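You operate a simulated robot arm through the tools that you are given. There is no shell and no other tool.

You run a simulated two-armed robot. Do the job below in one go: nothing can be reset, and whatever is moved stays where it is left.

TASK
Open the clamped meter's cover and tighten both outer screws with the nut driver.
Fine: till it clicks; leave the cover open; put the driver back in its stand; the holder stays off.

The check looks at the end state, three seconds after you hand in, the way a careful person would. Anything else that was tipped, shoved, dropped, spilled or broken makes it a failure. Lids that push on must go on centred and level and be pressed home; caps that screw on are set level and turned clockwise until they are tight.

THE ROBOT
Two 6-joint arms with two-finger parallel grippers on one trunk that stands fixed in place. Base frame: the origin is at the foot of the trunk, x ahead of it, y to its left, z up; the work surface is at about z = 80.4. Units: cm, rad, N and s.
The left shoulder is at [-7.7, 17.7, 83.2], the right one opposite. With the tool pointing down near the work surface each hand reaches from about 10 to 72 cm from the base axis, measured 20 degrees to its own side. Payload 1.57 kg a hand.
The tool frame of a hand sits at the grasp point between the pads (the TCP): z along the fingers, y along the line on which they close. The tips reach 3 cm beyond it. The gripper opens to 8 cm. The fingers are 1.7 cm wide and 1.2 cm thick; the gripper's body (4 by 8.2 cm) begins 8 cm behind the TCP.
Orientation is told as [roll, pitch, yaw] about the base's x, y, z axes, in that order, counted from this pose: with the fingers straight down and closing along the base's y, the tool's x points along the base's -x, its y along +y and its z along -z.

THE INTERFACE
- The arms move only by the tool jog_arm. It takes "left_motion", "right_motion" or both (then of equal length, played together; a hand with none holds still); each is one flat list of numbers, 7 for each row, row after row: the opening, from 0 (shut) to 1 (fully open), then the shift along the tool's x, y, z in cm, then the turn, a rotation vector about the tool's x, y, z in rad. In form: [gripper, dx, dy, dz, rx, ry, rz, gripper, dx, dy, dz, rx, ry, rz, ...]. A call has 1 to 20 rows; each row is the pose to reach, as a shift and turn from the pose commanded when the call began, along the tool's axes at that moment. Rows are played at 5 a second. More than 5 cm and 0.15 rad between two rows, or a gripper value outside its range, and nothing of the call is played. Where a pose cannot be reached the arm comes as near as it can. A force on the tool above 40 N (or 10 N above the force at the start of the call, whichever is more), or a blocked arm, ends the call early, and 0.2 s more pass. Each finger travels about 7.2 cm/s and halts on what it meets, pressing with about 31 N; the grip force reading is that of the motor and also rises with nothing between the fingers. The clock runs only during rows and for 0.2 s after the last one: add rows that repeat a pose to give the fingers time. It gives the time, the measured TCP pose, the force on the tool (base axes), the opening and the grip force at its end, in the units of the frame above (readings bear some noise), with the torque about the TCP (base axes, N m) and any sound that the robot's microphone picked up.
- Cameras (640 x 400 px; columns grow to the right, rows downward): "scene" is now at [2.18, -1.74, 155.28]; the picture's right is [-0.49, -0.87, 0.00], its down [-0.66, 0.37, -0.66] and it looks along [0.57, -0.32, -0.75] (base axes); focal length 366 px, centre (320, 200). "left" rides on the left gripper at [7.2, 0.7, -12.2] in its tool frame; the picture's right is [-0.09, 1.00, 0.00], its down [-0.84, -0.08, -0.54] and it looks along [-0.54, -0.05, 0.84] (tool axes); focal length 238 px, centre (320, 200). "right" rides on the right gripper at [7.2, -0.7, -12.2] in its tool frame; the picture's right is [0.09, 1.00, 0.00], its down [-0.84, 0.08, -0.54] and it looks along [-0.54, 0.05, 0.84] (tool axes); focal length 238 px, centre (320, 200). There is no depth. A picture from a camera that has moved, and an enlarged one, comes with that camera's place and axes in the base frame and with its lens. The place of the scene camera against the robot may be out by one fixed shift of up to 2.5 cm in any direction.
- camera(camera): a new picture of that camera. It takes no simulated time.
- raise_lower(by): moves the trunk up (or, below 0, down) by that many cm; the arms and the scene camera ride with it, the base frame stays. It gives what a move gives, with no picture.
- turn_head(pan, tilt): turns the head with the scene camera to pan (to the left, within 2.496 rad either way) and tilt (down, from -0.506 to 1.204), counted from straight ahead of the robot (the tilt from the chest, where the trunk bows). It gives what a move gives.
- close_up(camera, box): a new picture of the part [left, top, right, bottom] of that camera's present view, enlarged. It takes no simulated time.
- job_done(): hands the job in; it is judged then, once.

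Places have to be worked out from the pictures, the camera data and where the tool is seen. Open the grippers and draw the arms clear of the work before you hand the job in, unless the task says otherwise.

The tools are called after "Call:" as name(argument=value, ...) on one line, values as JSON. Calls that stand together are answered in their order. jog_arm: Moves the arms, as the interface text tells. Its arguments: {"type":"object","properties":{"left_motion":{"type":"array","items":{"type":"number"}},"right_motion":{"type":"array","items":{"type":"number"}}},"required":[]} The other tools are called the same way: raise_lower (by) moves the trunk up or down; turn_head (pan, tilt) turns the head that bears the scene camera; camera (camera) takes a picture; close_up (camera, box) takes an enlarged picture of a part of a camera's view; job_done () hands the job in.

At the start:

```text
time_s: 0.0
left_eef_pos: [41.16, -4.34, 118.63]
left_tcp_rot: [0.002, 0.0, 0.001]
left_contact_force: [0.6, 0.2, 0.2]
left_ft_torque: [-0.04, 0.02, 0.0]
left_gripper_width: 8.01
left_gripper_force: 0.0
right_eef_pos: [32.23, -37.46, 123.1]
right_tcp_rot: [0.0, -0.001, 0.001]
right_contact_force: [-0.4, -0.6, -0.1]
right_ft_torque: [-0.01, 0.04, 0.02]
right_gripper_width: 7.98
right_gripper_force: 0.2
trunk travel left (down, up): [-27.5, 5.3]
head pan, tilt (commanded): [-0.517, 0.853]
```

scene: 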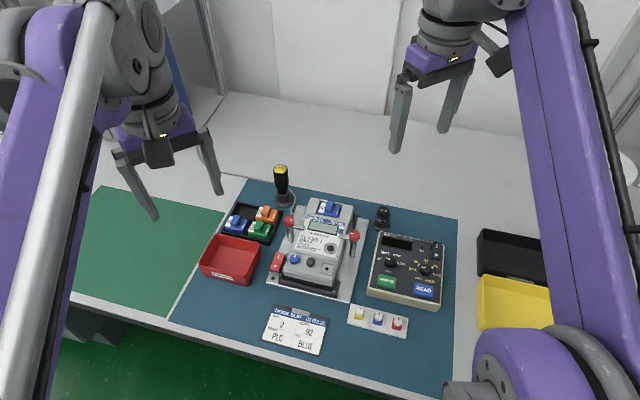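
right: 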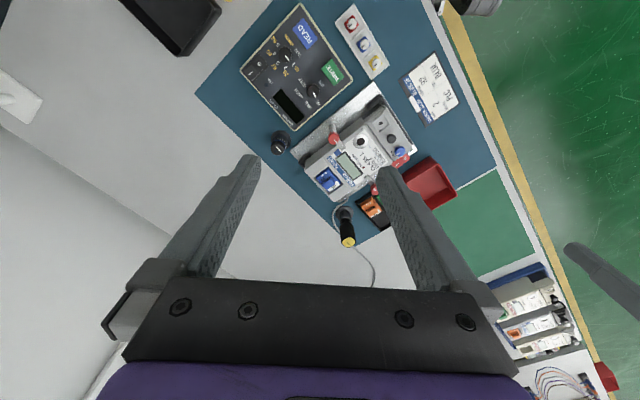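
left: 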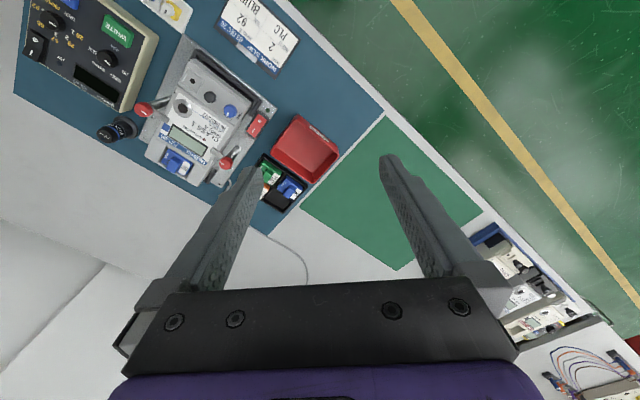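

I start by looking closely at the meter, the driver and the surroundings before any motion.

Call:
close_up(camera="scene", box=[250, 180, 380, 310])

Call:
close_up(camera="right", box=[260, 80, 440, 260])

Call:
close_up(camera="left", box=[90, 20, 330, 220])

```text
3.08 times, centred on (315, 245) of scene
camera zoom: at [2.18, -1.74, 155.28], right [-0.49, -0.87, 0.0], down [-0.66, 0.37, -0.66], along [0.57, -0.32, -0.75], focal length 1124 px, centre (335, 62)
```

zoom: 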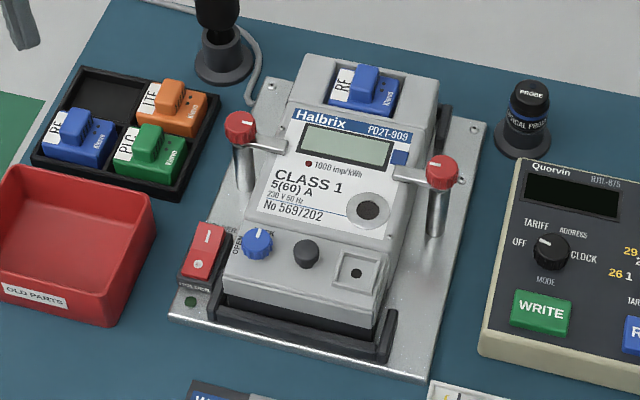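

```text
2.22 times, centred on (350, 170) of right
camera zoom: at [25.12, -38.16, 135.29], right [-0.09, 1.0, 0.0], down [0.84, 0.08, 0.54], along [0.54, 0.05, -0.84], focal length 530 px, centre (253, 267)
```

zoom: 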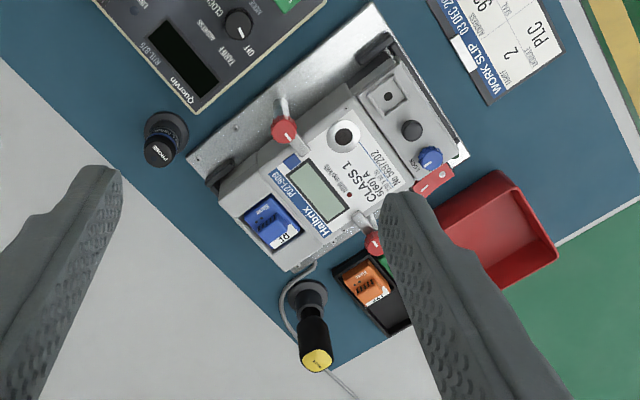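

```text
2.00 times, centred on (210, 120) of left
camera zoom: at [34.01, -3.59, 130.86], right [0.09, 1.0, 0.0], down [0.84, -0.08, 0.54], along [0.54, -0.05, -0.84], focal length 477 px, centre (540, 360)
```

zoom: 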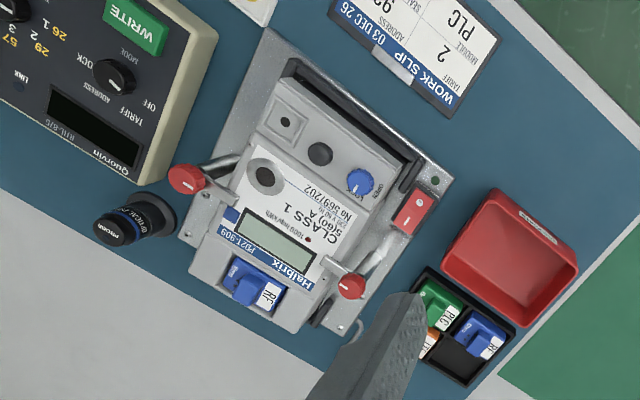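

The fixture has a rocker switch, a blue knob on the terminal cover and a black knob. I zoom in for the labels and the hinge details.

Call:
close_up(camera="scene", box=[264, 235, 344, 300])

Call:
close_up(camera="scene", box=[255, 150, 315, 215])

Call:
close_up(camera="left", box=[170, 40, 280, 150])

Call:
close_up(camera="right", box=[320, 80, 440, 200])

Call:
close_up(camera="scene", box=[255, 295, 335, 365])

```text
6.15 times, centred on (304, 268) of scene
camera zoom: at [2.18, -1.74, 155.28], right [-0.49, -0.87, 0.0], down [-0.66, 0.37, -0.66], along [0.57, -0.32, -0.75], focal length 2249 px, centre (418, -215)
```

zoom: 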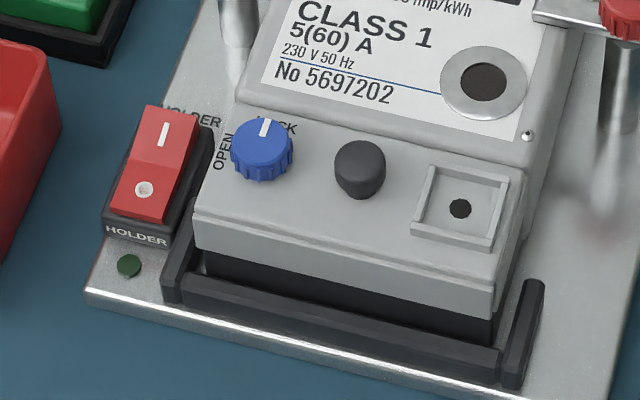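

```text
6.15 times, centred on (285, 182) of scene
camera zoom: at [2.18, -1.74, 155.28], right [-0.49, -0.87, 0.0], down [-0.66, 0.37, -0.66], along [0.57, -0.32, -0.75], focal length 2249 px, centre (535, 308)
```

zoom: 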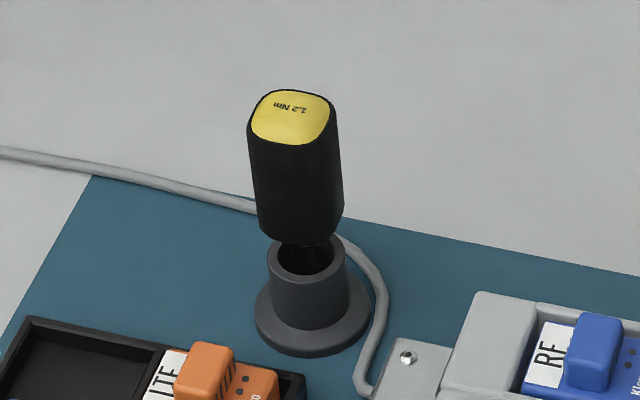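

```text
3.64 times, centred on (225, 95) of left
camera zoom: at [34.01, -3.59, 130.86], right [0.09, 1.0, 0.0], down [0.84, -0.08, 0.54], along [0.54, -0.05, -0.84], focal length 867 px, centre (666, 582)
```

zoom: 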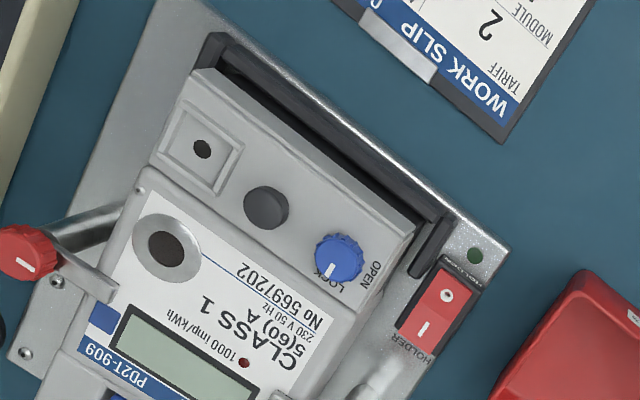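

```text
3.33 times, centred on (380, 140) of right
camera zoom: at [25.12, -38.16, 135.29], right [-0.09, 1.0, 0.0], down [0.84, 0.08, 0.54], along [0.54, 0.05, -0.84], focal length 794 px, centre (120, 400)
```

zoom: 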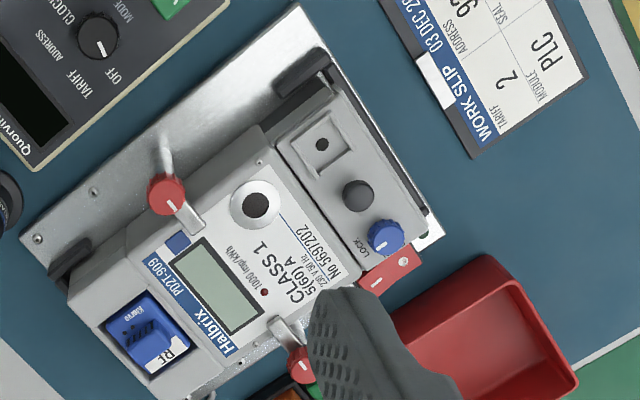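

```text
5.71 times, centred on (295, 330) of scene
camera zoom: at [2.18, -1.74, 155.28], right [-0.49, -0.87, 0.0], down [-0.66, 0.37, -0.66], along [0.57, -0.32, -0.75], focal length 2088 px, centre (463, -543)
```

zoom: 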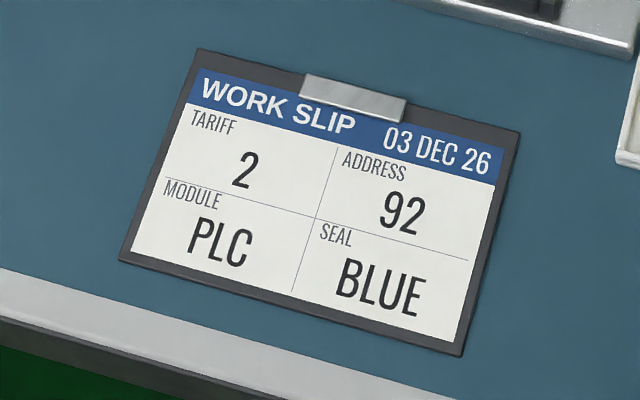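

The blue knob is at LOCK and OPEN lies 90° counter-clockwise of it. Triangulating from the hand cameras puts the blue knob near (41.8,-19.9,88.1), the black knob near (39.4,-22.5,88.4) and the driver top near (64,-27.6,92). I first move the left arm out of the way and bring the right hand above the meter for a closer look.

Call:
jog_arm(left_motion=[1, 2, 3.5, 0, 0, 0, 0, 1, 4, 7, 0, 0, 0, 0, 1, 6, 10.5, 0, 0, 0, 0, 1, 8, 14, 0, 0, 0, 0, 1, 10, 17.5, 0, 0, 0, 0, 1, 12, 21, 0, 0, 0, 0, 1, 14, 24.5, 0, 0, 0, 0, 1, 16, 28, 0, 0, 0, 0])

```text
time_s: 1.8
left_eef_pos: [25.11, 23.75, 118.57]
left_tcp_rot: [-0.001, 0.0, -0.002]
left_contact_force: [1.3, -1.1, -0.4]
left_ft_torque: [-0.02, -0.05, 0.02]
left_gripper_width: 7.97
left_gripper_force: 0.1
right_eef_pos: [32.21, -37.58, 123.06]
right_tcp_rot: [0.001, 0.0, 0.0]
right_contact_force: [-0.2, 0.0, 1.0]
right_ft_torque: [0.0, -0.02, 0.02]
right_gripper_width: 7.96
right_gripper_force: 0.0
trunk travel left (down, up): [-27.5, 5.3]
head pan, tilt (commanded): [-0.517, 0.853]
```

The left arm is clear. Now I bring the right hand to about (40,-22,110) for a closer view of the meter cover.

Call:
jog_arm(right_motion=[1, -1.3, 2.6, 2.2, 0, 0, 0, 1, -2.6, 5.2, 4.4, 0, 0, 0, 1, -3.9, 7.8, 6.6, 0, 0, 0, 1, -5.2, 10.4, 8.8, 0, 0, 0, 1, -6.5, 13, 11, 0, 0, 0, 1, -7.8, 15.6, 13, 0, 0, 0])

Call:
camera(camera="right")

Call:
camera(camera="scene")

Call:
camera(camera="left")

```text
time_s: 3.2
left_eef_pos: [25.28, 23.75, 118.64]
left_tcp_rot: [0.001, 0.0, -0.001]
left_contact_force: [-0.7, -0.1, 0.1]
left_ft_torque: [-0.02, 0.03, -0.02]
left_gripper_width: 7.98
left_gripper_force: 0.0
right_eef_pos: [40.09, -21.8, 109.87]
right_tcp_rot: [0.0, 0.0, -0.001]
right_contact_force: [-0.3, -0.3, -0.4]
right_ft_torque: [0.01, 0.03, 0.0]
right_gripper_width: 7.95
right_gripper_force: 0.1
trunk travel left (down, up): [-27.5, 5.3]
head pan, tilt (commanded): [-0.517, 0.853]
```

```text
taken
camera right: at [33.01, -22.44, 122.24], right [-0.09, 1.0, 0.0], down [0.84, 0.08, 0.54], along [0.54, 0.05, -0.84], focal length 238 px, centre (320, 200)
```

right: 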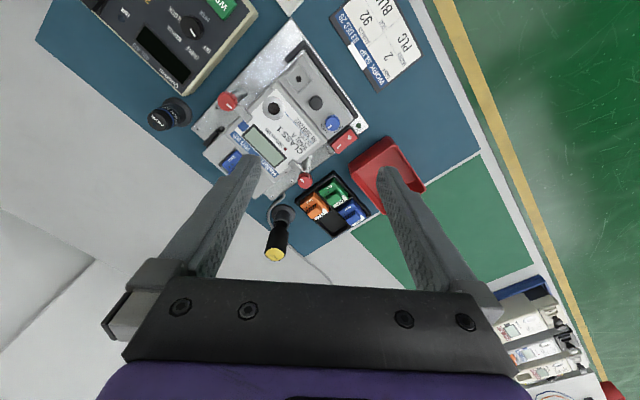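

```text
taken
camera scene: at [2.24, -1.7, 155.29], right [-0.49, -0.87, 0.0], down [-0.66, 0.37, -0.66], along [0.57, -0.33, -0.75], focal length 366 px, centre (320, 200)
```

scene: 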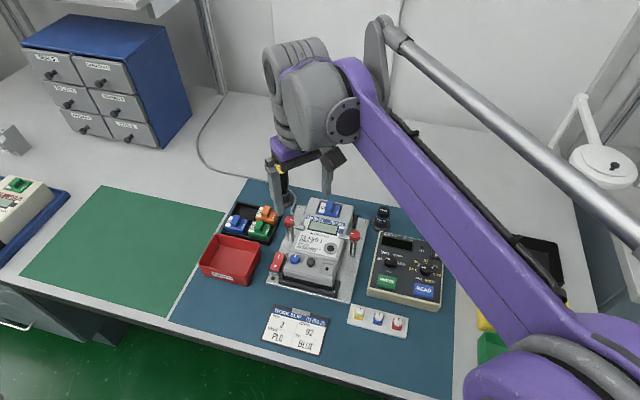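

```text
taken
camera left: at [18.11, 24.37, 130.79], right [0.09, 1.0, 0.0], down [0.84, -0.08, 0.54], along [0.54, -0.05, -0.84], focal length 238 px, centre (320, 200)
```

left: 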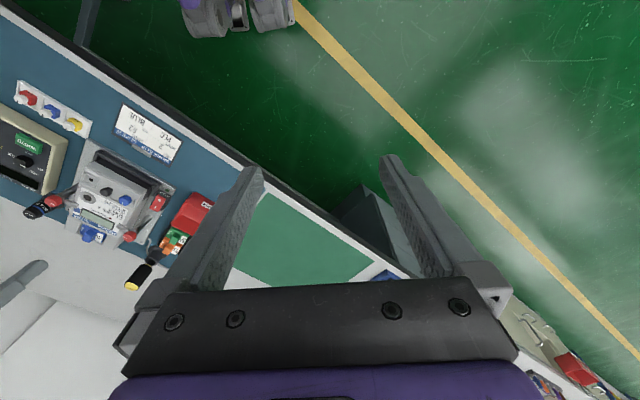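

The right camera's ray to the blue knob again gives (41.9,-19.8) at z=88.1, which agrees. I zoom in on the cover and the driver from here.

Call:
close_up(camera="right", box=[260, 50, 370, 150])

Call:
close_up(camera="right", box=[220, 140, 380, 280])

Call:
close_up(camera="left", box=[50, 130, 220, 300])

```text
4.00 times, centred on (315, 100) of right
camera zoom: at [33.01, -22.44, 122.24], right [-0.09, 1.0, 0.0], down [0.84, 0.08, 0.54], along [0.54, 0.05, -0.84], focal length 953 px, centre (340, 600)
```

zoom: 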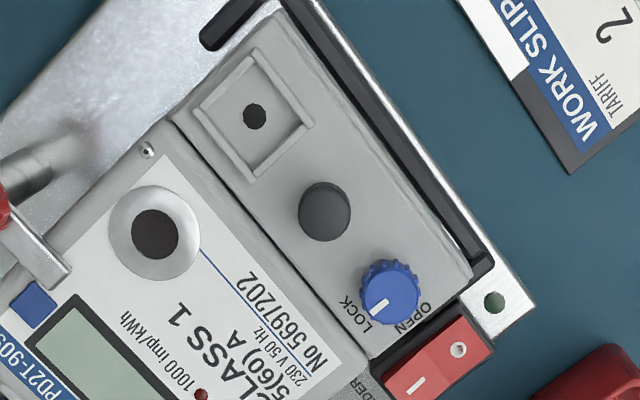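

```text
2.86 times, centred on (300, 210) of right
camera zoom: at [33.01, -22.44, 122.24], right [-0.09, 1.0, 0.0], down [0.84, 0.08, 0.54], along [0.54, 0.05, -0.84], focal length 681 px, centre (377, 171)
```

zoom: 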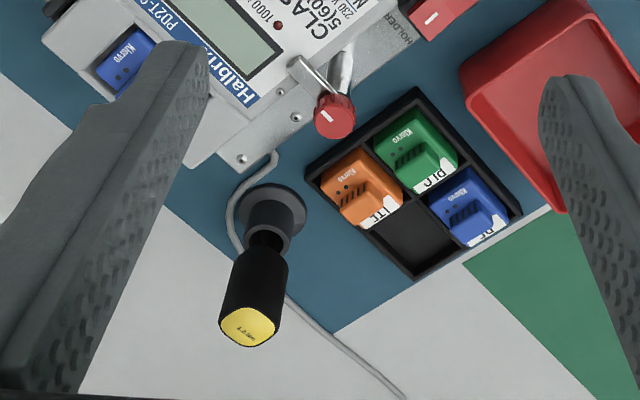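

```text
2.35 times, centred on (135, 215) of left
camera zoom: at [18.11, 24.37, 130.79], right [0.09, 1.0, 0.0], down [0.84, -0.08, 0.54], along [0.54, -0.05, -0.84], focal length 561 px, centre (755, 165)
```

zoom: 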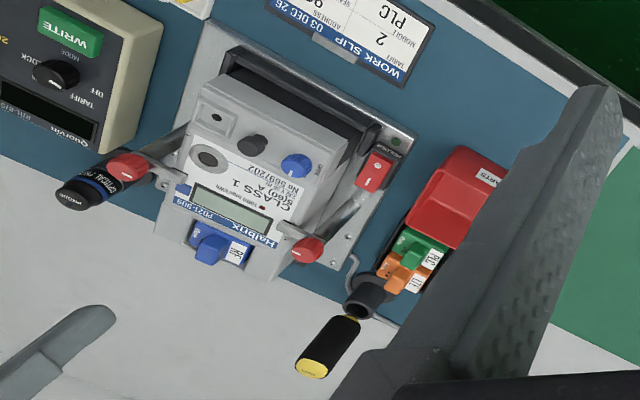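

Meter geometry: the cover is about 10×4.8 cm, its width runs along (-0.71,-0.70) and its "up" along (0.70,-0.71), with the hinge probably at the rear edge. I turn the right hand to yaw ≈ -0.785, so that it closes along the meter's width, and descend above the blue knob with the tips still well clear.

Call:
jog_arm(right_motion=[1, -0.3, 0.32, 2, 0, 0, 0.131, 1, -0.6, 0.64, 4, 0, 0, 0.262, 1, -0.9, 0.96, 6, 0, 0, 0.393, 1, -1.2, 1.28, 8, 0, 0, 0.524, 0.8, -1.5, 1.6, 10, 0, 0, 0.655, 0.5, -1.76, 1.93, 12, 0, 0, 0.785, 0.32, -1.76, 1.93, 12, 0, 0, 0.785, 0.32, -1.76, 1.93, 12, 0, 0, 0.785])

Call:
camera(camera="right")

```text
time_s: 5.0
left_eef_pos: [25.12, 23.68, 118.65]
left_tcp_rot: [0.001, 0.0, 0.0]
left_contact_force: [-0.3, -0.1, 0.3]
left_ft_torque: [-0.01, -0.01, -0.01]
left_gripper_width: 8.02
left_gripper_force: 0.0
right_eef_pos: [41.79, -19.94, 98.1]
right_tcp_rot: [0.0, -0.002, -0.787]
right_contact_force: [-0.7, -0.4, 0.5]
right_ft_torque: [-0.02, -0.02, -0.03]
right_gripper_width: 2.54
right_gripper_force: 0.0
trunk travel left (down, up): [-27.5, 5.3]
head pan, tilt (commanded): [-0.517, 0.853]
```

```text
taken
camera right: at [36.33, -15.34, 110.35], right [0.64, 0.77, 0.0], down [0.65, -0.54, 0.54], along [0.42, -0.35, -0.84], focal length 238 px, centre (320, 200)
```

right: 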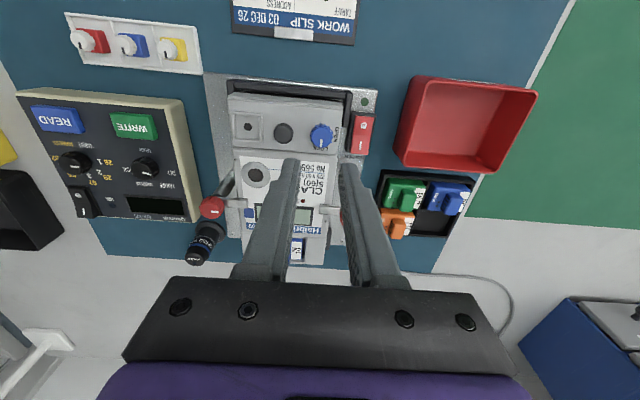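

Call:
close_up(camera="right", box=[215, 75, 385, 185])

Call:
close_up(camera="scene", box=[264, 225, 354, 300])

Call:
close_up(camera="left", box=[50, 130, 180, 260])

```text
3.64 times, centred on (300, 130) of right
camera zoom: at [36.33, -15.34, 110.35], right [0.64, 0.77, 0.0], down [0.65, -0.54, 0.54], along [0.42, -0.35, -0.84], focal length 867 px, centre (393, 454)
```

zoom: 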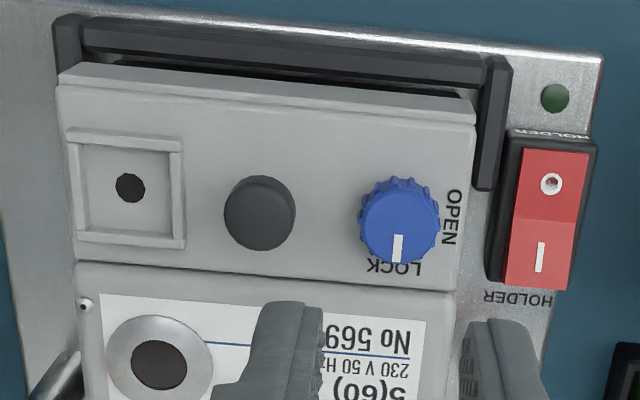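

```text
5.33 times, centred on (309, 262) of scene
camera zoom: at [2.2, -1.73, 155.28], right [-0.49, -0.87, 0.0], down [-0.66, 0.37, -0.66], along [0.57, -0.32, -0.75], focal length 1949 px, centre (379, -133)
```

zoom: 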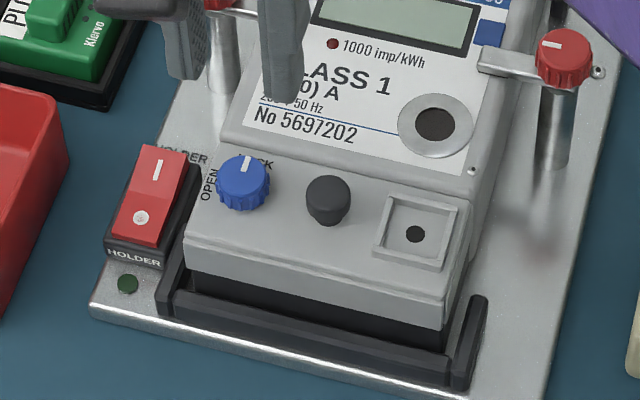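

```text
3.08 times, centred on (115, 195) of left
camera zoom: at [18.07, 24.34, 130.8], right [0.09, 1.0, 0.0], down [0.84, -0.08, 0.54], along [0.54, -0.05, -0.84], focal length 733 px, centre (951, 215)
```

zoom: 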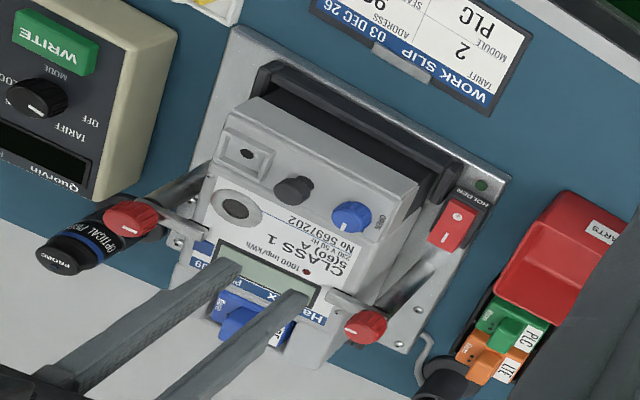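

I want a low side view of the cover to see heights, so I bring the left hand around in front of the meter as an inspection camera (yaw -0.785, tilted 0.28), stopping well short of the fixture.

Call:
jog_arm(left_motion=[1, -0.27, -3.55, 2.69, 0.011, -0.0265, 0.078, 1, -0.54, -7.1, 5.38, 0.022, -0.053, 0.156, 1, -0.81, -10.65, 8.07, 0.033, -0.0796, 0.234, 1, -1.08, -14.2, 10.76, 0.044, -0.106, 0.312, 1, -1.35, -17.75, 13.45, 0.055, -0.1327, 0.39, 1, -1.62, -21.3, 16.14, 0.066, -0.159, 0.468, 1, -1.89, -24.85, 18.83, 0.077, -0.186, 0.546, 1, -2.16, -28.4, 21.5, 0.088, -0.212, 0.624, 1, -2.43, -31.95, 24.2, 0.099, -0.239, 0.702, 1, -2.7, -35.5, 26.9, 0.11, -0.2654, 0.78])

Call:
camera(camera="left")

```text
time_s: 7.2
left_eef_pos: [27.8, -11.9, 91.61]
left_tcp_rot: [0.002, -0.28, -0.788]
left_contact_force: [-0.4, 0.2, 1.2]
left_ft_torque: [0.0, -0.02, 0.01]
left_gripper_width: 8.01
left_gripper_force: 0.0
right_eef_pos: [41.89, -20.12, 98.24]
right_tcp_rot: [0.0, 0.0, -0.786]
right_contact_force: [0.2, 0.5, 1.0]
right_ft_torque: [0.03, 0.01, 0.0]
right_gripper_width: 2.58
right_gripper_force: 0.1
trunk travel left (down, up): [-27.5, 5.3]
head pan, tilt (commanded): [-0.517, 0.853]
```

```text
taken
camera left: at [21.14, -4.2, 101.44], right [0.77, 0.64, 0.03], down [0.41, -0.52, 0.75], along [0.5, -0.57, -0.66], focal length 238 px, centre (320, 200)
```

left: 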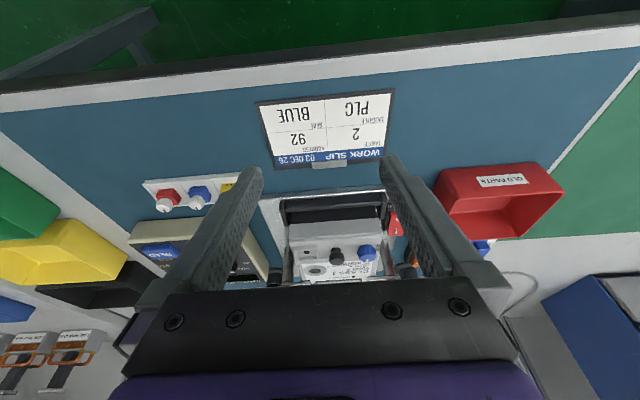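

The picture is upside down for this pose, but the meter is visible between the fingers. I zoom in on it.

Call:
close_up(camera="left", box=[260, 180, 420, 290])

```text
3.64 times, centred on (340, 235) of left
camera zoom: at [21.14, -4.2, 101.44], right [0.77, 0.64, 0.03], down [0.41, -0.52, 0.75], along [0.5, -0.57, -0.66], focal length 867 px, centre (247, 73)
```

zoom: 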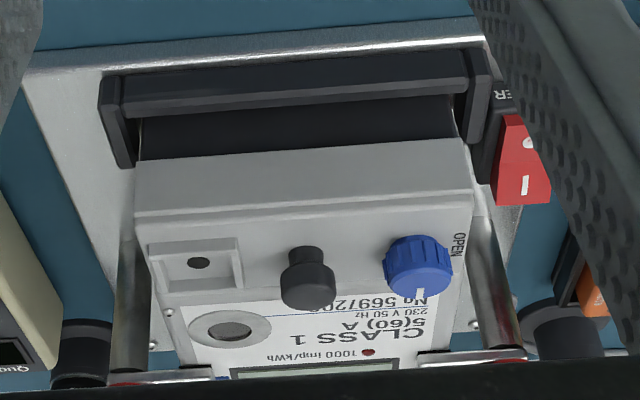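

The low view shows the cover top near z≈87.1, the blue knob top near 88.4, the black knob a mushroom on a stem up to 88.5, and almost no step to the body. I turn the right hand another 0.785 so the fingers straddle the blue knob diagonally, open it to about 3.2 cm, and check alignment before descending.

Call:
jog_arm(right_motion=[0.4, 0, 0.05, 0.5, 0, 0, 0.14, 0.4, 0, 0.1, 1, 0, 0, 0.28, 0.4, 0, 0.12, 1.5, 0, 0, 0.42, 0.4, 0, 0.12, 2, 0, 0, 0.56, 0.4, 0, 0.12, 2.5, 0, 0, 0.7, 0.4, 0, 0.12, 3, 0, 0, 0.785, 0.4, 0, 0.12, 3, 0, 0, 0.785])

Call:
close_up(camera="left", box=[260, 180, 420, 290])

Call:
close_up(camera="right", box=[200, 60, 420, 200])

Call:
close_up(camera="scene", box=[264, 205, 354, 300])

```text
time_s: 8.8
left_eef_pos: [27.83, -11.8, 91.74]
left_tcp_rot: [0.001, -0.281, -0.785]
left_contact_force: [-0.9, 1.1, 0.0]
left_ft_torque: [0.02, 0.01, 0.02]
left_gripper_width: 8.02
left_gripper_force: 0.1
right_eef_pos: [41.88, -19.94, 95.04]
right_tcp_rot: [0.002, -0.002, -1.572]
right_contact_force: [-0.3, -0.5, -0.2]
right_ft_torque: [0.02, 0.01, -0.04]
right_gripper_width: 3.18
right_gripper_force: 0.2
trunk travel left (down, up): [-27.5, 5.3]
head pan, tilt (commanded): [-0.517, 0.853]
```

```text
3.64 times, centred on (340, 235) of left
camera zoom: at [21.09, -4.09, 101.5], right [0.77, 0.64, 0.03], down [0.41, -0.52, 0.75], along [0.5, -0.57, -0.66], focal length 867 px, centre (247, 73)
```

zoom: 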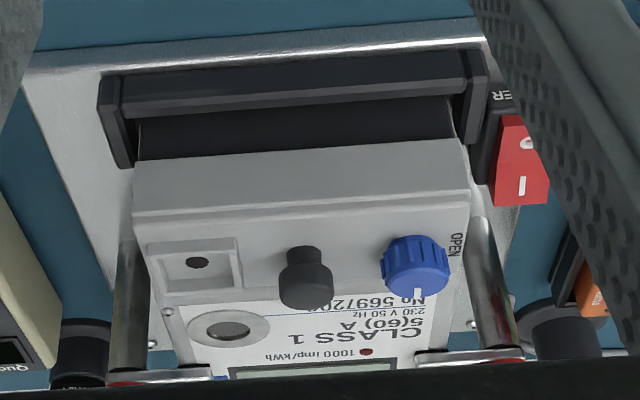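

```text
2.86 times, centred on (310, 130) of right
camera zoom: at [41.29, -12.66, 107.29], right [1.0, 0.09, 0.0], down [0.08, -0.84, 0.54], along [0.05, -0.54, -0.84], focal length 681 px, centre (349, 400)
```

zoom: 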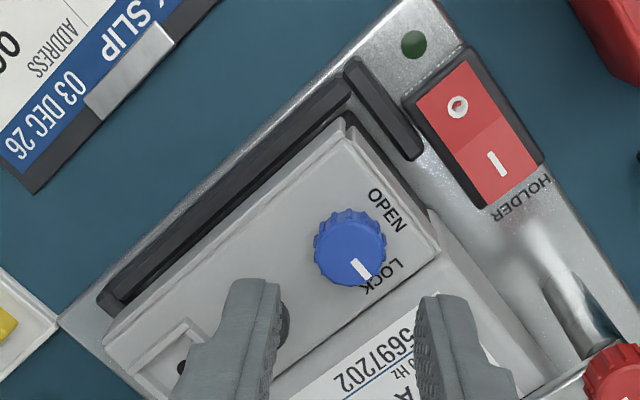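

```text
4.21 times, centred on (309, 252) of scene
camera zoom: at [2.17, -1.73, 155.28], right [-0.49, -0.87, 0.0], down [-0.66, 0.37, -0.66], along [0.57, -0.32, -0.75], focal length 1539 px, centre (366, -21)
```

zoom: 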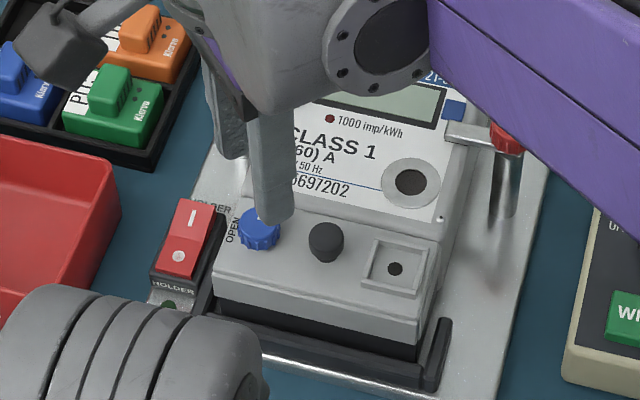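

The fingers straddle the knob with about 0.1 cm of correction needed. I shift that, descend until the tips are at z≈87.8 around the knob (not closing yet), and check from the side.

Call:
jog_arm(right_motion=[0.4, 0.1, 0.1, 1.2, 0, 0, 0, 0.4, 0.1, 0.1, 2.4, 0, 0, 0, 0.4, 0.1, 0.1, 3.4, 0, 0, 0, 0.4, 0.1, 0.1, 4.0, 0, 0, 0, 0.4, 0.1, 0.1, 4.25, 0, 0, 0])

Call:
close_up(camera="left", box=[260, 180, 420, 290])

Call:
close_up(camera="right", box=[200, 60, 420, 200])

```text
time_s: 10.0
left_eef_pos: [27.96, -11.76, 91.8]
left_tcp_rot: [0.0, -0.281, -0.785]
left_contact_force: [0.0, -0.2, 0.0]
left_ft_torque: [0.01, 0.0, 0.01]
left_gripper_width: 8.01
left_gripper_force: 0.1
right_eef_pos: [41.94, -19.88, 90.75]
right_tcp_rot: [-0.001, 0.0, -1.571]
right_contact_force: [0.0, 0.6, 0.1]
right_ft_torque: [-0.01, 0.0, 0.03]
right_gripper_width: 3.2
right_gripper_force: 0.1
trunk travel left (down, up): [-27.5, 5.3]
head pan, tilt (commanded): [-0.517, 0.853]
```

```text
3.64 times, centred on (340, 235) of left
camera zoom: at [21.1, -4.09, 101.5], right [0.77, 0.64, 0.03], down [0.41, -0.52, 0.75], along [0.5, -0.57, -0.66], focal length 867 px, centre (247, 73)
```

zoom: 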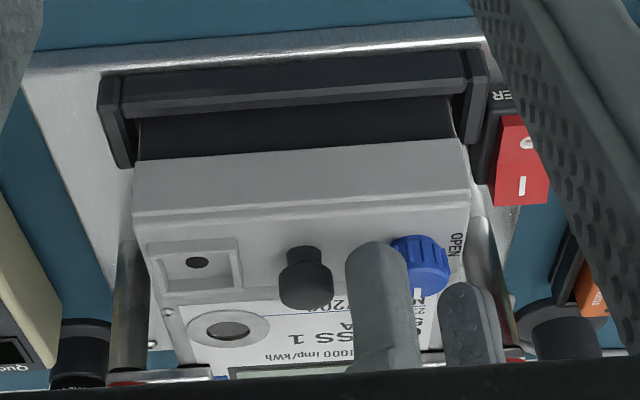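

```text
2.86 times, centred on (310, 130) of right
camera zoom: at [41.41, -12.58, 103.04], right [1.0, 0.09, 0.0], down [0.08, -0.84, 0.54], along [0.05, -0.54, -0.84], focal length 681 px, centre (349, 400)
```

zoom: 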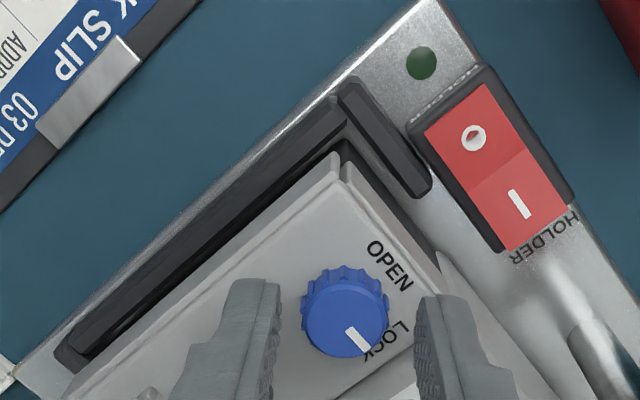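

Tips are beside the knob with no contact. I close on it (target below the knob's diameter so it grips firmly).

Call:
jog_arm(right_motion=[0.3, 0.08, 0.02, 0, 0, 0, 0, 0.2, 0.08, 0.02, 0, 0, 0, 0, 0.2, 0.08, 0.02, 0, 0, 0, 0, 0.2, 0.08, 0.02, 0, 0, 0, 0])

Call:
close_up(camera="left", box=[300, 210, 410, 290])

```text
time_s: 11.0
left_eef_pos: [27.9, -11.8, 91.78]
left_tcp_rot: [-0.001, -0.281, -0.784]
left_contact_force: [0.1, -0.5, 0.1]
left_ft_torque: [-0.03, 0.04, -0.03]
left_gripper_width: 8.01
left_gripper_force: 0.0
right_eef_pos: [42.01, -19.82, 90.84]
right_tcp_rot: [0.002, 0.0, -1.569]
right_contact_force: [-0.7, -0.6, -0.5]
right_ft_torque: [-0.05, 0.13, 0.08]
right_gripper_width: 1.87
right_gripper_force: 30.9
trunk travel left (down, up): [-27.5, 5.3]
head pan, tilt (commanded): [-0.517, 0.853]
```

```text
5.00 times, centred on (355, 250) of left
camera zoom: at [21.09, -4.09, 101.5], right [0.77, 0.64, 0.03], down [0.41, -0.52, 0.75], along [0.5, -0.57, -0.66], focal length 1192 px, centre (145, -50)
```

zoom: 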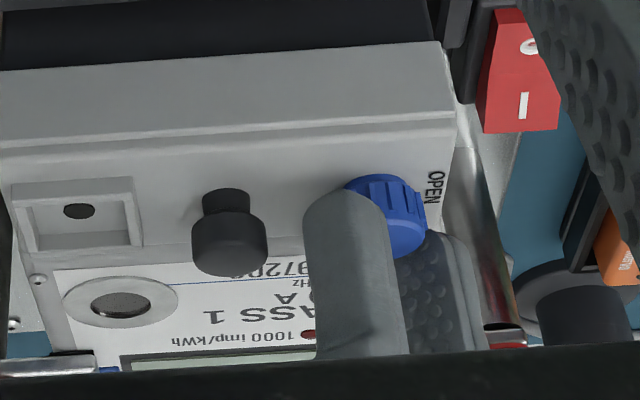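

Gripped at 1.87 cm with 31 N. Now I turn the knob counter-clockwise (tool rz negative), first about 0.8 rad.

Call:
jog_arm(right_motion=[0.2, 0, 0, 0, 0, 0, -0.13, 0.2, 0, 0, 0, 0, 0, -0.26, 0.2, 0, 0, 0, 0, 0, -0.39, 0.2, 0, 0, 0, 0, 0, -0.52, 0.2, 0, 0, 0, 0, 0, -0.65, 0.2, 0, 0, 0, 0, 0, -0.78])

Call:
close_up(camera="left", box=[300, 210, 410, 290])

Call:
close_up(camera="right", box=[240, 80, 420, 200])

```text
time_s: 12.4
left_eef_pos: [27.88, -11.72, 91.72]
left_tcp_rot: [-0.001, -0.28, -0.785]
left_contact_force: [0.9, 0.0, 0.4]
left_ft_torque: [0.01, -0.01, -0.04]
left_gripper_width: 8.02
left_gripper_force: 0.1
right_eef_pos: [41.94, -19.66, 90.83]
right_tcp_rot: [-0.001, -0.001, -0.786]
right_contact_force: [-0.1, 0.5, 0.4]
right_ft_torque: [0.03, 0.16, -0.02]
right_gripper_width: 1.86
right_gripper_force: 30.8
trunk travel left (down, up): [-27.5, 5.3]
head pan, tilt (commanded): [-0.517, 0.853]
```

```text
5.00 times, centred on (355, 250) of left
camera zoom: at [21.11, -4.09, 101.49], right [0.77, 0.64, 0.03], down [0.41, -0.52, 0.75], along [0.5, -0.57, -0.66], focal length 1192 px, centre (145, -50)
```

zoom: 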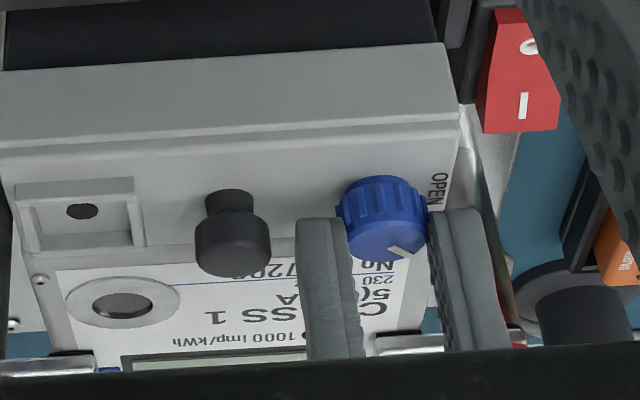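

```text
3.33 times, centred on (330, 140) of right
camera zoom: at [36.55, -15.07, 103.04], right [0.64, 0.77, 0.0], down [0.64, -0.54, 0.54], along [0.42, -0.35, -0.84], focal length 794 px, centre (287, 400)
```

zoom: 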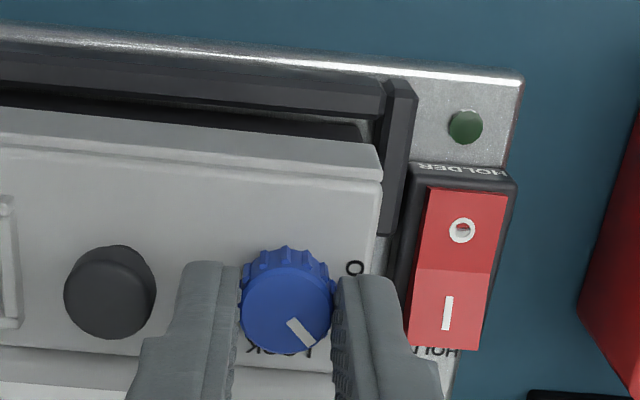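

The pointer has turned about 45° with the hand. I continue the remaining ~0.8 rad.

Call:
jog_arm(right_motion=[0.2, 0, 0, 0, 0, 0, -0.13, 0.2, 0, 0, 0, 0, 0, -0.26, 0.2, 0, 0, 0, 0, 0, -0.39, 0.2, 0, 0, 0, 0, 0, -0.52, 0.2, 0, 0, 0, 0, 0, -0.65, 0.2, 0, 0, 0, 0, 0, -0.78, 0.2, 0, 0, 0, 0, 0, -0.81])

Call:
close_up(camera="left", box=[300, 210, 410, 290])

Call:
close_up(camera="right", box=[240, 80, 420, 200])

```text
time_s: 14.0
left_eef_pos: [27.85, -11.76, 91.64]
left_tcp_rot: [0.0, -0.279, -0.786]
left_contact_force: [-0.2, 0.6, -0.1]
left_ft_torque: [0.0, 0.01, 0.02]
left_gripper_width: 8.0
left_gripper_force: 0.0
right_eef_pos: [42.07, -19.85, 90.85]
right_tcp_rot: [0.0, -0.001, 0.02]
right_contact_force: [0.0, -1.9, 0.2]
right_ft_torque: [-0.05, -0.02, -0.12]
right_gripper_width: 1.9
right_gripper_force: 30.9
trunk travel left (down, up): [-27.5, 5.3]
head pan, tilt (commanded): [-0.517, 0.853]
```

```text
5.00 times, centred on (355, 250) of left
camera zoom: at [21.1, -4.1, 101.5], right [0.77, 0.64, 0.03], down [0.41, -0.52, 0.75], along [0.5, -0.57, -0.66], focal length 1192 px, centre (145, -50)
```

zoom: 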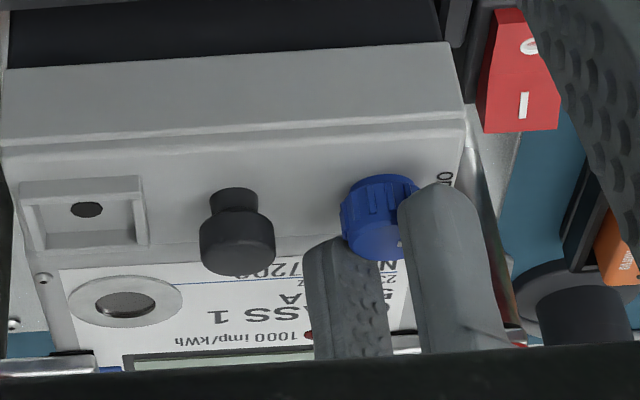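

```text
3.33 times, centred on (330, 140) of right
camera zoom: at [34.93, -20.52, 103.04], right [-0.11, 0.99, 0.0], down [0.83, 0.1, 0.54], along [0.54, 0.06, -0.84], focal length 794 px, centre (287, 400)
```

zoom: 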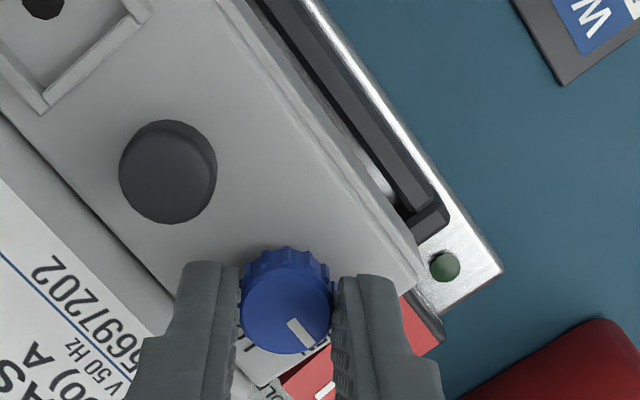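

The knob has turned about 90° with the hand. I release it, lift straight up and look at the pointer and whether the cover popped.

Call:
jog_arm(right_motion=[0.42, 0, 0, 0, 0, 0, 0, 0.42, 0, 0, 0, 0, 0, 0, 0.42, 0, 0, -1.5, 0, 0, 0, 0.42, 0, 0, -3.5, 0, 0, 0, 0.42, 0, 0, -6, 0, 0, 0, 0.42, 0, 0, -8, 0, 0, 0])

Call:
close_up(camera="left", box=[260, 180, 420, 290])

Call:
close_up(camera="right", box=[240, 40, 420, 180])

```text
time_s: 15.4
left_eef_pos: [27.77, -11.83, 91.79]
left_tcp_rot: [0.001, -0.281, -0.786]
left_contact_force: [0.9, 0.8, 0.0]
left_ft_torque: [0.03, -0.02, -0.02]
left_gripper_width: 8.0
left_gripper_force: 0.1
right_eef_pos: [41.87, -19.76, 98.91]
right_tcp_rot: [0.002, -0.001, 0.019]
right_contact_force: [0.3, -0.3, -0.2]
right_ft_torque: [-0.01, 0.02, 0.02]
right_gripper_width: 3.34
right_gripper_force: 0.0
trunk travel left (down, up): [-27.5, 5.3]
head pan, tilt (commanded): [-0.517, 0.853]
```

```text
3.64 times, centred on (340, 235) of left
camera zoom: at [21.09, -4.09, 101.5], right [0.77, 0.64, 0.03], down [0.41, -0.52, 0.75], along [0.5, -0.57, -0.66], focal length 867 px, centre (247, 73)
```

zoom: 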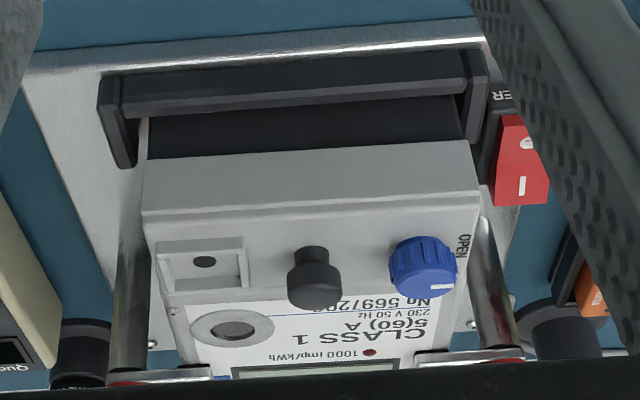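

```text
2.86 times, centred on (330, 110) of right
camera zoom: at [34.91, -20.54, 111.13], right [-0.11, 0.99, 0.0], down [0.83, 0.09, 0.54], along [0.54, 0.06, -0.84], focal length 681 px, centre (291, 457)
```

zoom: 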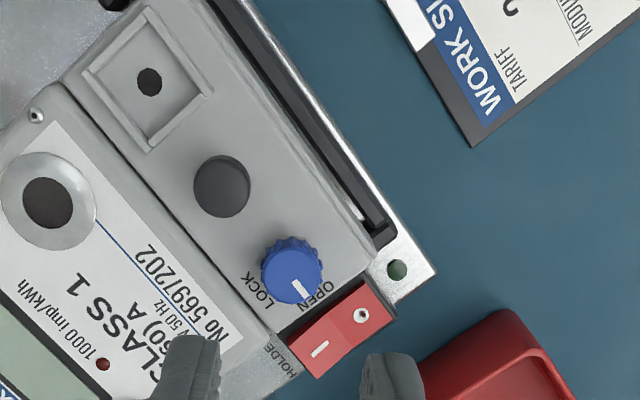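

The pointer is now at OPEN; the meter settled about 0.2 cm sideways in the play of its rail. The black handle knob is now near (39.5,-22.25). I turn back to yaw -0.785, so the closing axis is parallel to the hinge, and hover above the black knob with about 2.2 cm opening.

Call:
jog_arm(right_motion=[0.28, 0.41, -0.4, 0, 0, 0, 0.134, 0.28, 0.82, -0.8, 0.5, 0, 0, 0.268, 0.28, 1.23, -1.2, 1.5, 0, 0, 0.402, 0.28, 1.64, -1.6, 2.5, 0, 0, 0.536, 0.28, 2.05, -2.0, 3.5, 0, 0, 0.67, 0.28, 2.45, -2.42, 4.5, 0, 0, 0.804, 0.28, 2.45, -2.42, 4.9, 0, 0, 0.804])

Call:
close_up(camera="right", box=[230, 70, 410, 190])

Call:
close_up(camera="left", box=[260, 180, 420, 290])

```text
time_s: 17.0
left_eef_pos: [27.73, -11.81, 91.71]
left_tcp_rot: [-0.001, -0.281, -0.785]
left_contact_force: [1.3, 0.6, 0.5]
left_ft_torque: [0.0, 0.0, -0.01]
left_gripper_width: 7.98
left_gripper_force: 0.0
right_eef_pos: [39.61, -22.3, 93.96]
right_tcp_rot: [0.001, 0.0, -0.786]
right_contact_force: [-0.4, 0.6, 0.7]
right_ft_torque: [0.0, 0.0, 0.03]
right_gripper_width: 2.23
right_gripper_force: 0.1
trunk travel left (down, up): [-27.5, 5.3]
head pan, tilt (commanded): [-0.517, 0.853]
```

```text
3.33 times, centred on (320, 130) of right
camera zoom: at [34.18, -17.57, 106.17], right [0.64, 0.77, 0.0], down [0.65, -0.54, 0.54], along [0.42, -0.35, -0.84], focal length 794 px, centre (320, 433)
```

zoom: 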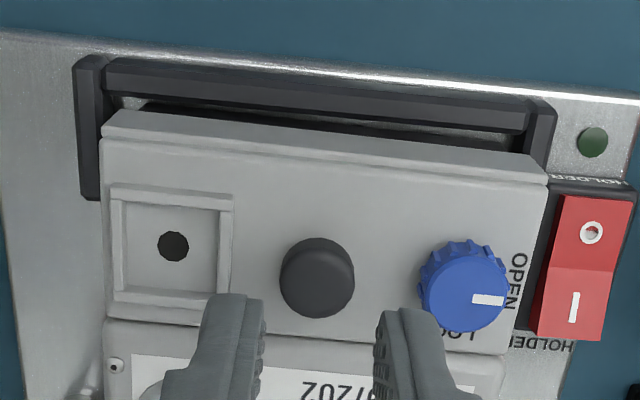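

```text
3.64 times, centred on (340, 235) of left
camera zoom: at [21.1, -4.09, 101.5], right [0.77, 0.64, 0.03], down [0.41, -0.52, 0.75], along [0.5, -0.57, -0.66], focal length 867 px, centre (247, 73)
```

zoom: 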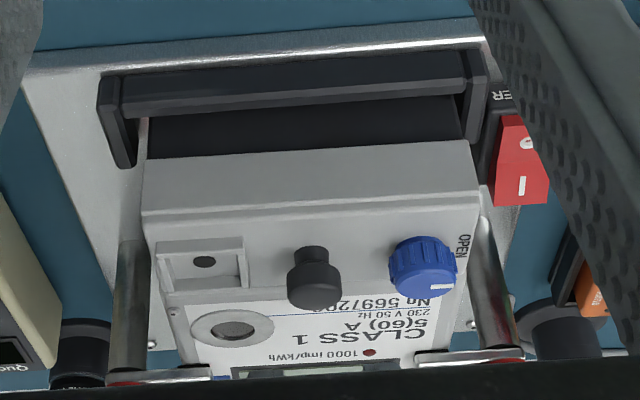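

Aligned to about 0.1 cm. I shift slightly toward the front, descend so the tips are at z≈87.75 beside the mushroom head (above the seal frame), and check for contact before closing.

Call:
jog_arm(right_motion=[0.27, 0.15, 0, 1, 0, 0, 0, 0.27, 0.15, 0, 2, 0, 0, 0, 0.27, 0.15, 0, 2.7, 0, 0, 0, 0.27, 0.15, 0, 3.2, 0, 0, 0])

Call:
close_up(camera="left", box=[290, 210, 390, 290])

Call:
close_up(camera="right", box=[230, 70, 410, 190])

```text
time_s: 18.0
left_eef_pos: [27.79, -11.69, 91.69]
left_tcp_rot: [-0.002, -0.279, -0.786]
left_contact_force: [-0.3, 0.3, 0.1]
left_ft_torque: [0.01, -0.01, 0.04]
left_gripper_width: 8.02
left_gripper_force: 0.0
right_eef_pos: [39.67, -22.18, 90.68]
right_tcp_rot: [-0.001, 0.0, -0.787]
right_contact_force: [-1.0, -0.3, 0.3]
right_ft_torque: [0.02, 0.0, 0.0]
right_gripper_width: 2.15
right_gripper_force: 0.1
trunk travel left (down, up): [-27.5, 5.3]
head pan, tilt (commanded): [-0.517, 0.853]
```

```text
5.00 times, centred on (340, 250) of left
camera zoom: at [21.1, -4.09, 101.5], right [0.77, 0.64, 0.03], down [0.41, -0.52, 0.75], along [0.5, -0.57, -0.66], focal length 1192 px, centre (220, -50)
```

zoom: 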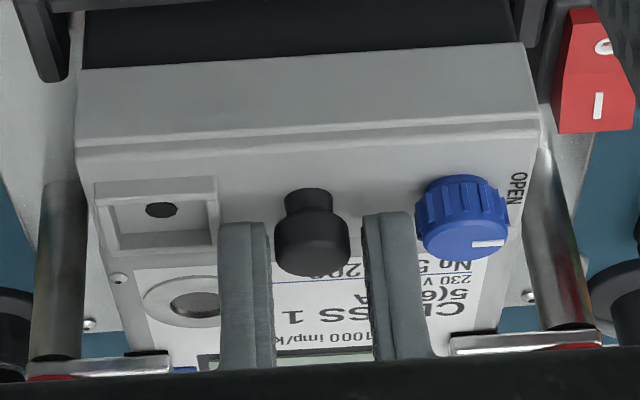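

```text
3.33 times, centred on (320, 130) of right
camera zoom: at [34.05, -17.45, 102.95], right [0.64, 0.77, 0.0], down [0.65, -0.54, 0.54], along [0.42, -0.35, -0.84], focal length 794 px, centre (320, 433)
```

zoom: 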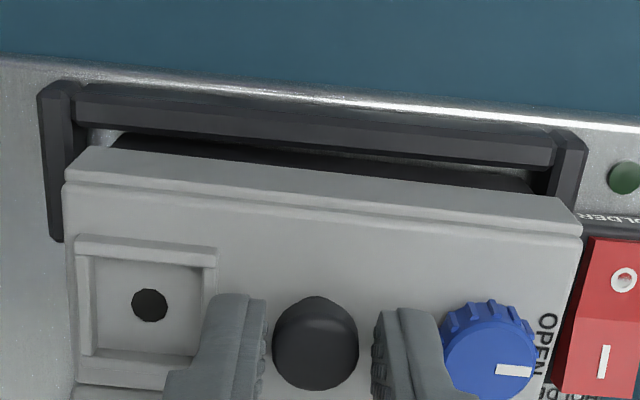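

No contact, fingers flank the head with even gaps. I close on the knob.

Call:
jog_arm(right_motion=[0.2, 0, 0, 0, 0, 0, 0, 0.15, 0, 0, 0, 0, 0, 0, 0.15, 0, 0, 0, 0, 0, 0, 0.15, 0, 0, 0, 0, 0, 0])

Call:
close_up(camera="left", box=[290, 210, 390, 290])

```text
time_s: 19.0
left_eef_pos: [27.86, -11.74, 91.72]
left_tcp_rot: [-0.001, -0.281, -0.786]
left_contact_force: [-0.6, -0.6, -1.1]
left_ft_torque: [0.0, 0.02, 0.02]
left_gripper_width: 7.99
left_gripper_force: 0.1
right_eef_pos: [39.62, -22.13, 90.68]
right_tcp_rot: [0.0, 0.0, -0.786]
right_contact_force: [-1.5, -1.0, -0.1]
right_ft_torque: [-0.18, 0.16, 0.0]
right_gripper_width: 1.69
right_gripper_force: 30.8
trunk travel left (down, up): [-27.5, 5.3]
head pan, tilt (commanded): [-0.517, 0.853]
```

```text
5.00 times, centred on (340, 250) of left
camera zoom: at [21.09, -4.1, 101.5], right [0.77, 0.64, 0.03], down [0.41, -0.52, 0.75], along [0.5, -0.57, -0.66], focal length 1192 px, centre (220, -50)
```

zoom: 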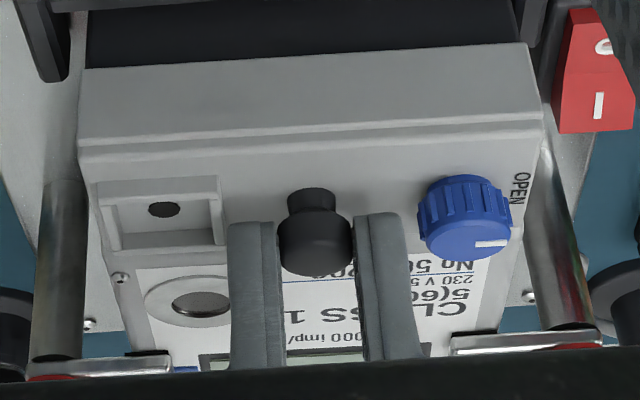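

Firm grip (1.69 cm). I try a small opening of about 0.2 rad along the expected hinge arc and watch forces and the picture.

Call:
jog_arm(right_motion=[0.15, -0.13, 0, -0.2, 0, 0, 0, 0.15, -0.27, 0, -0.4, 0, 0, 0, 0.15, -0.27, 0, -0.4, 0, 0, 0])

Call:
close_up(camera="left", box=[260, 180, 420, 290])

```text
time_s: 19.8
left_eef_pos: [27.97, -11.74, 91.74]
left_tcp_rot: [0.0, -0.28, -0.786]
left_contact_force: [1.8, -0.6, -0.4]
left_ft_torque: [0.0, 0.01, -0.03]
left_gripper_width: 8.0
left_gripper_force: 0.0
right_eef_pos: [39.81, -22.21, 90.99]
right_tcp_rot: [0.0, 0.001, -0.783]
right_contact_force: [-6.6, 5.1, -19.7]
right_ft_torque: [0.32, 0.08, -0.01]
right_gripper_width: 1.69
right_gripper_force: 31.4
trunk travel left (down, up): [-27.5, 5.3]
head pan, tilt (commanded): [-0.517, 0.853]
```

```text
3.64 times, centred on (340, 235) of left
camera zoom: at [21.14, -4.1, 101.46], right [0.77, 0.64, 0.03], down [0.41, -0.52, 0.75], along [0.5, -0.57, -0.66], focal length 867 px, centre (247, 73)
```

zoom: 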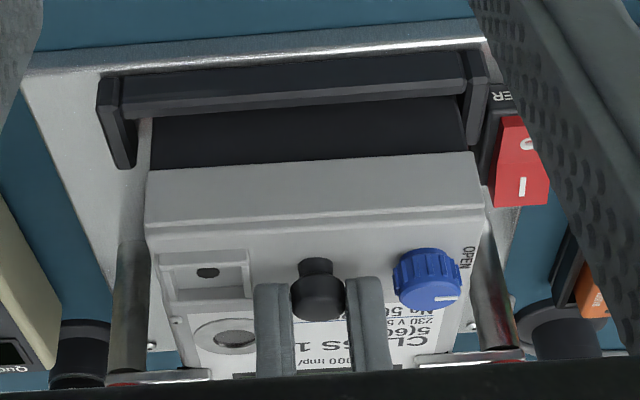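

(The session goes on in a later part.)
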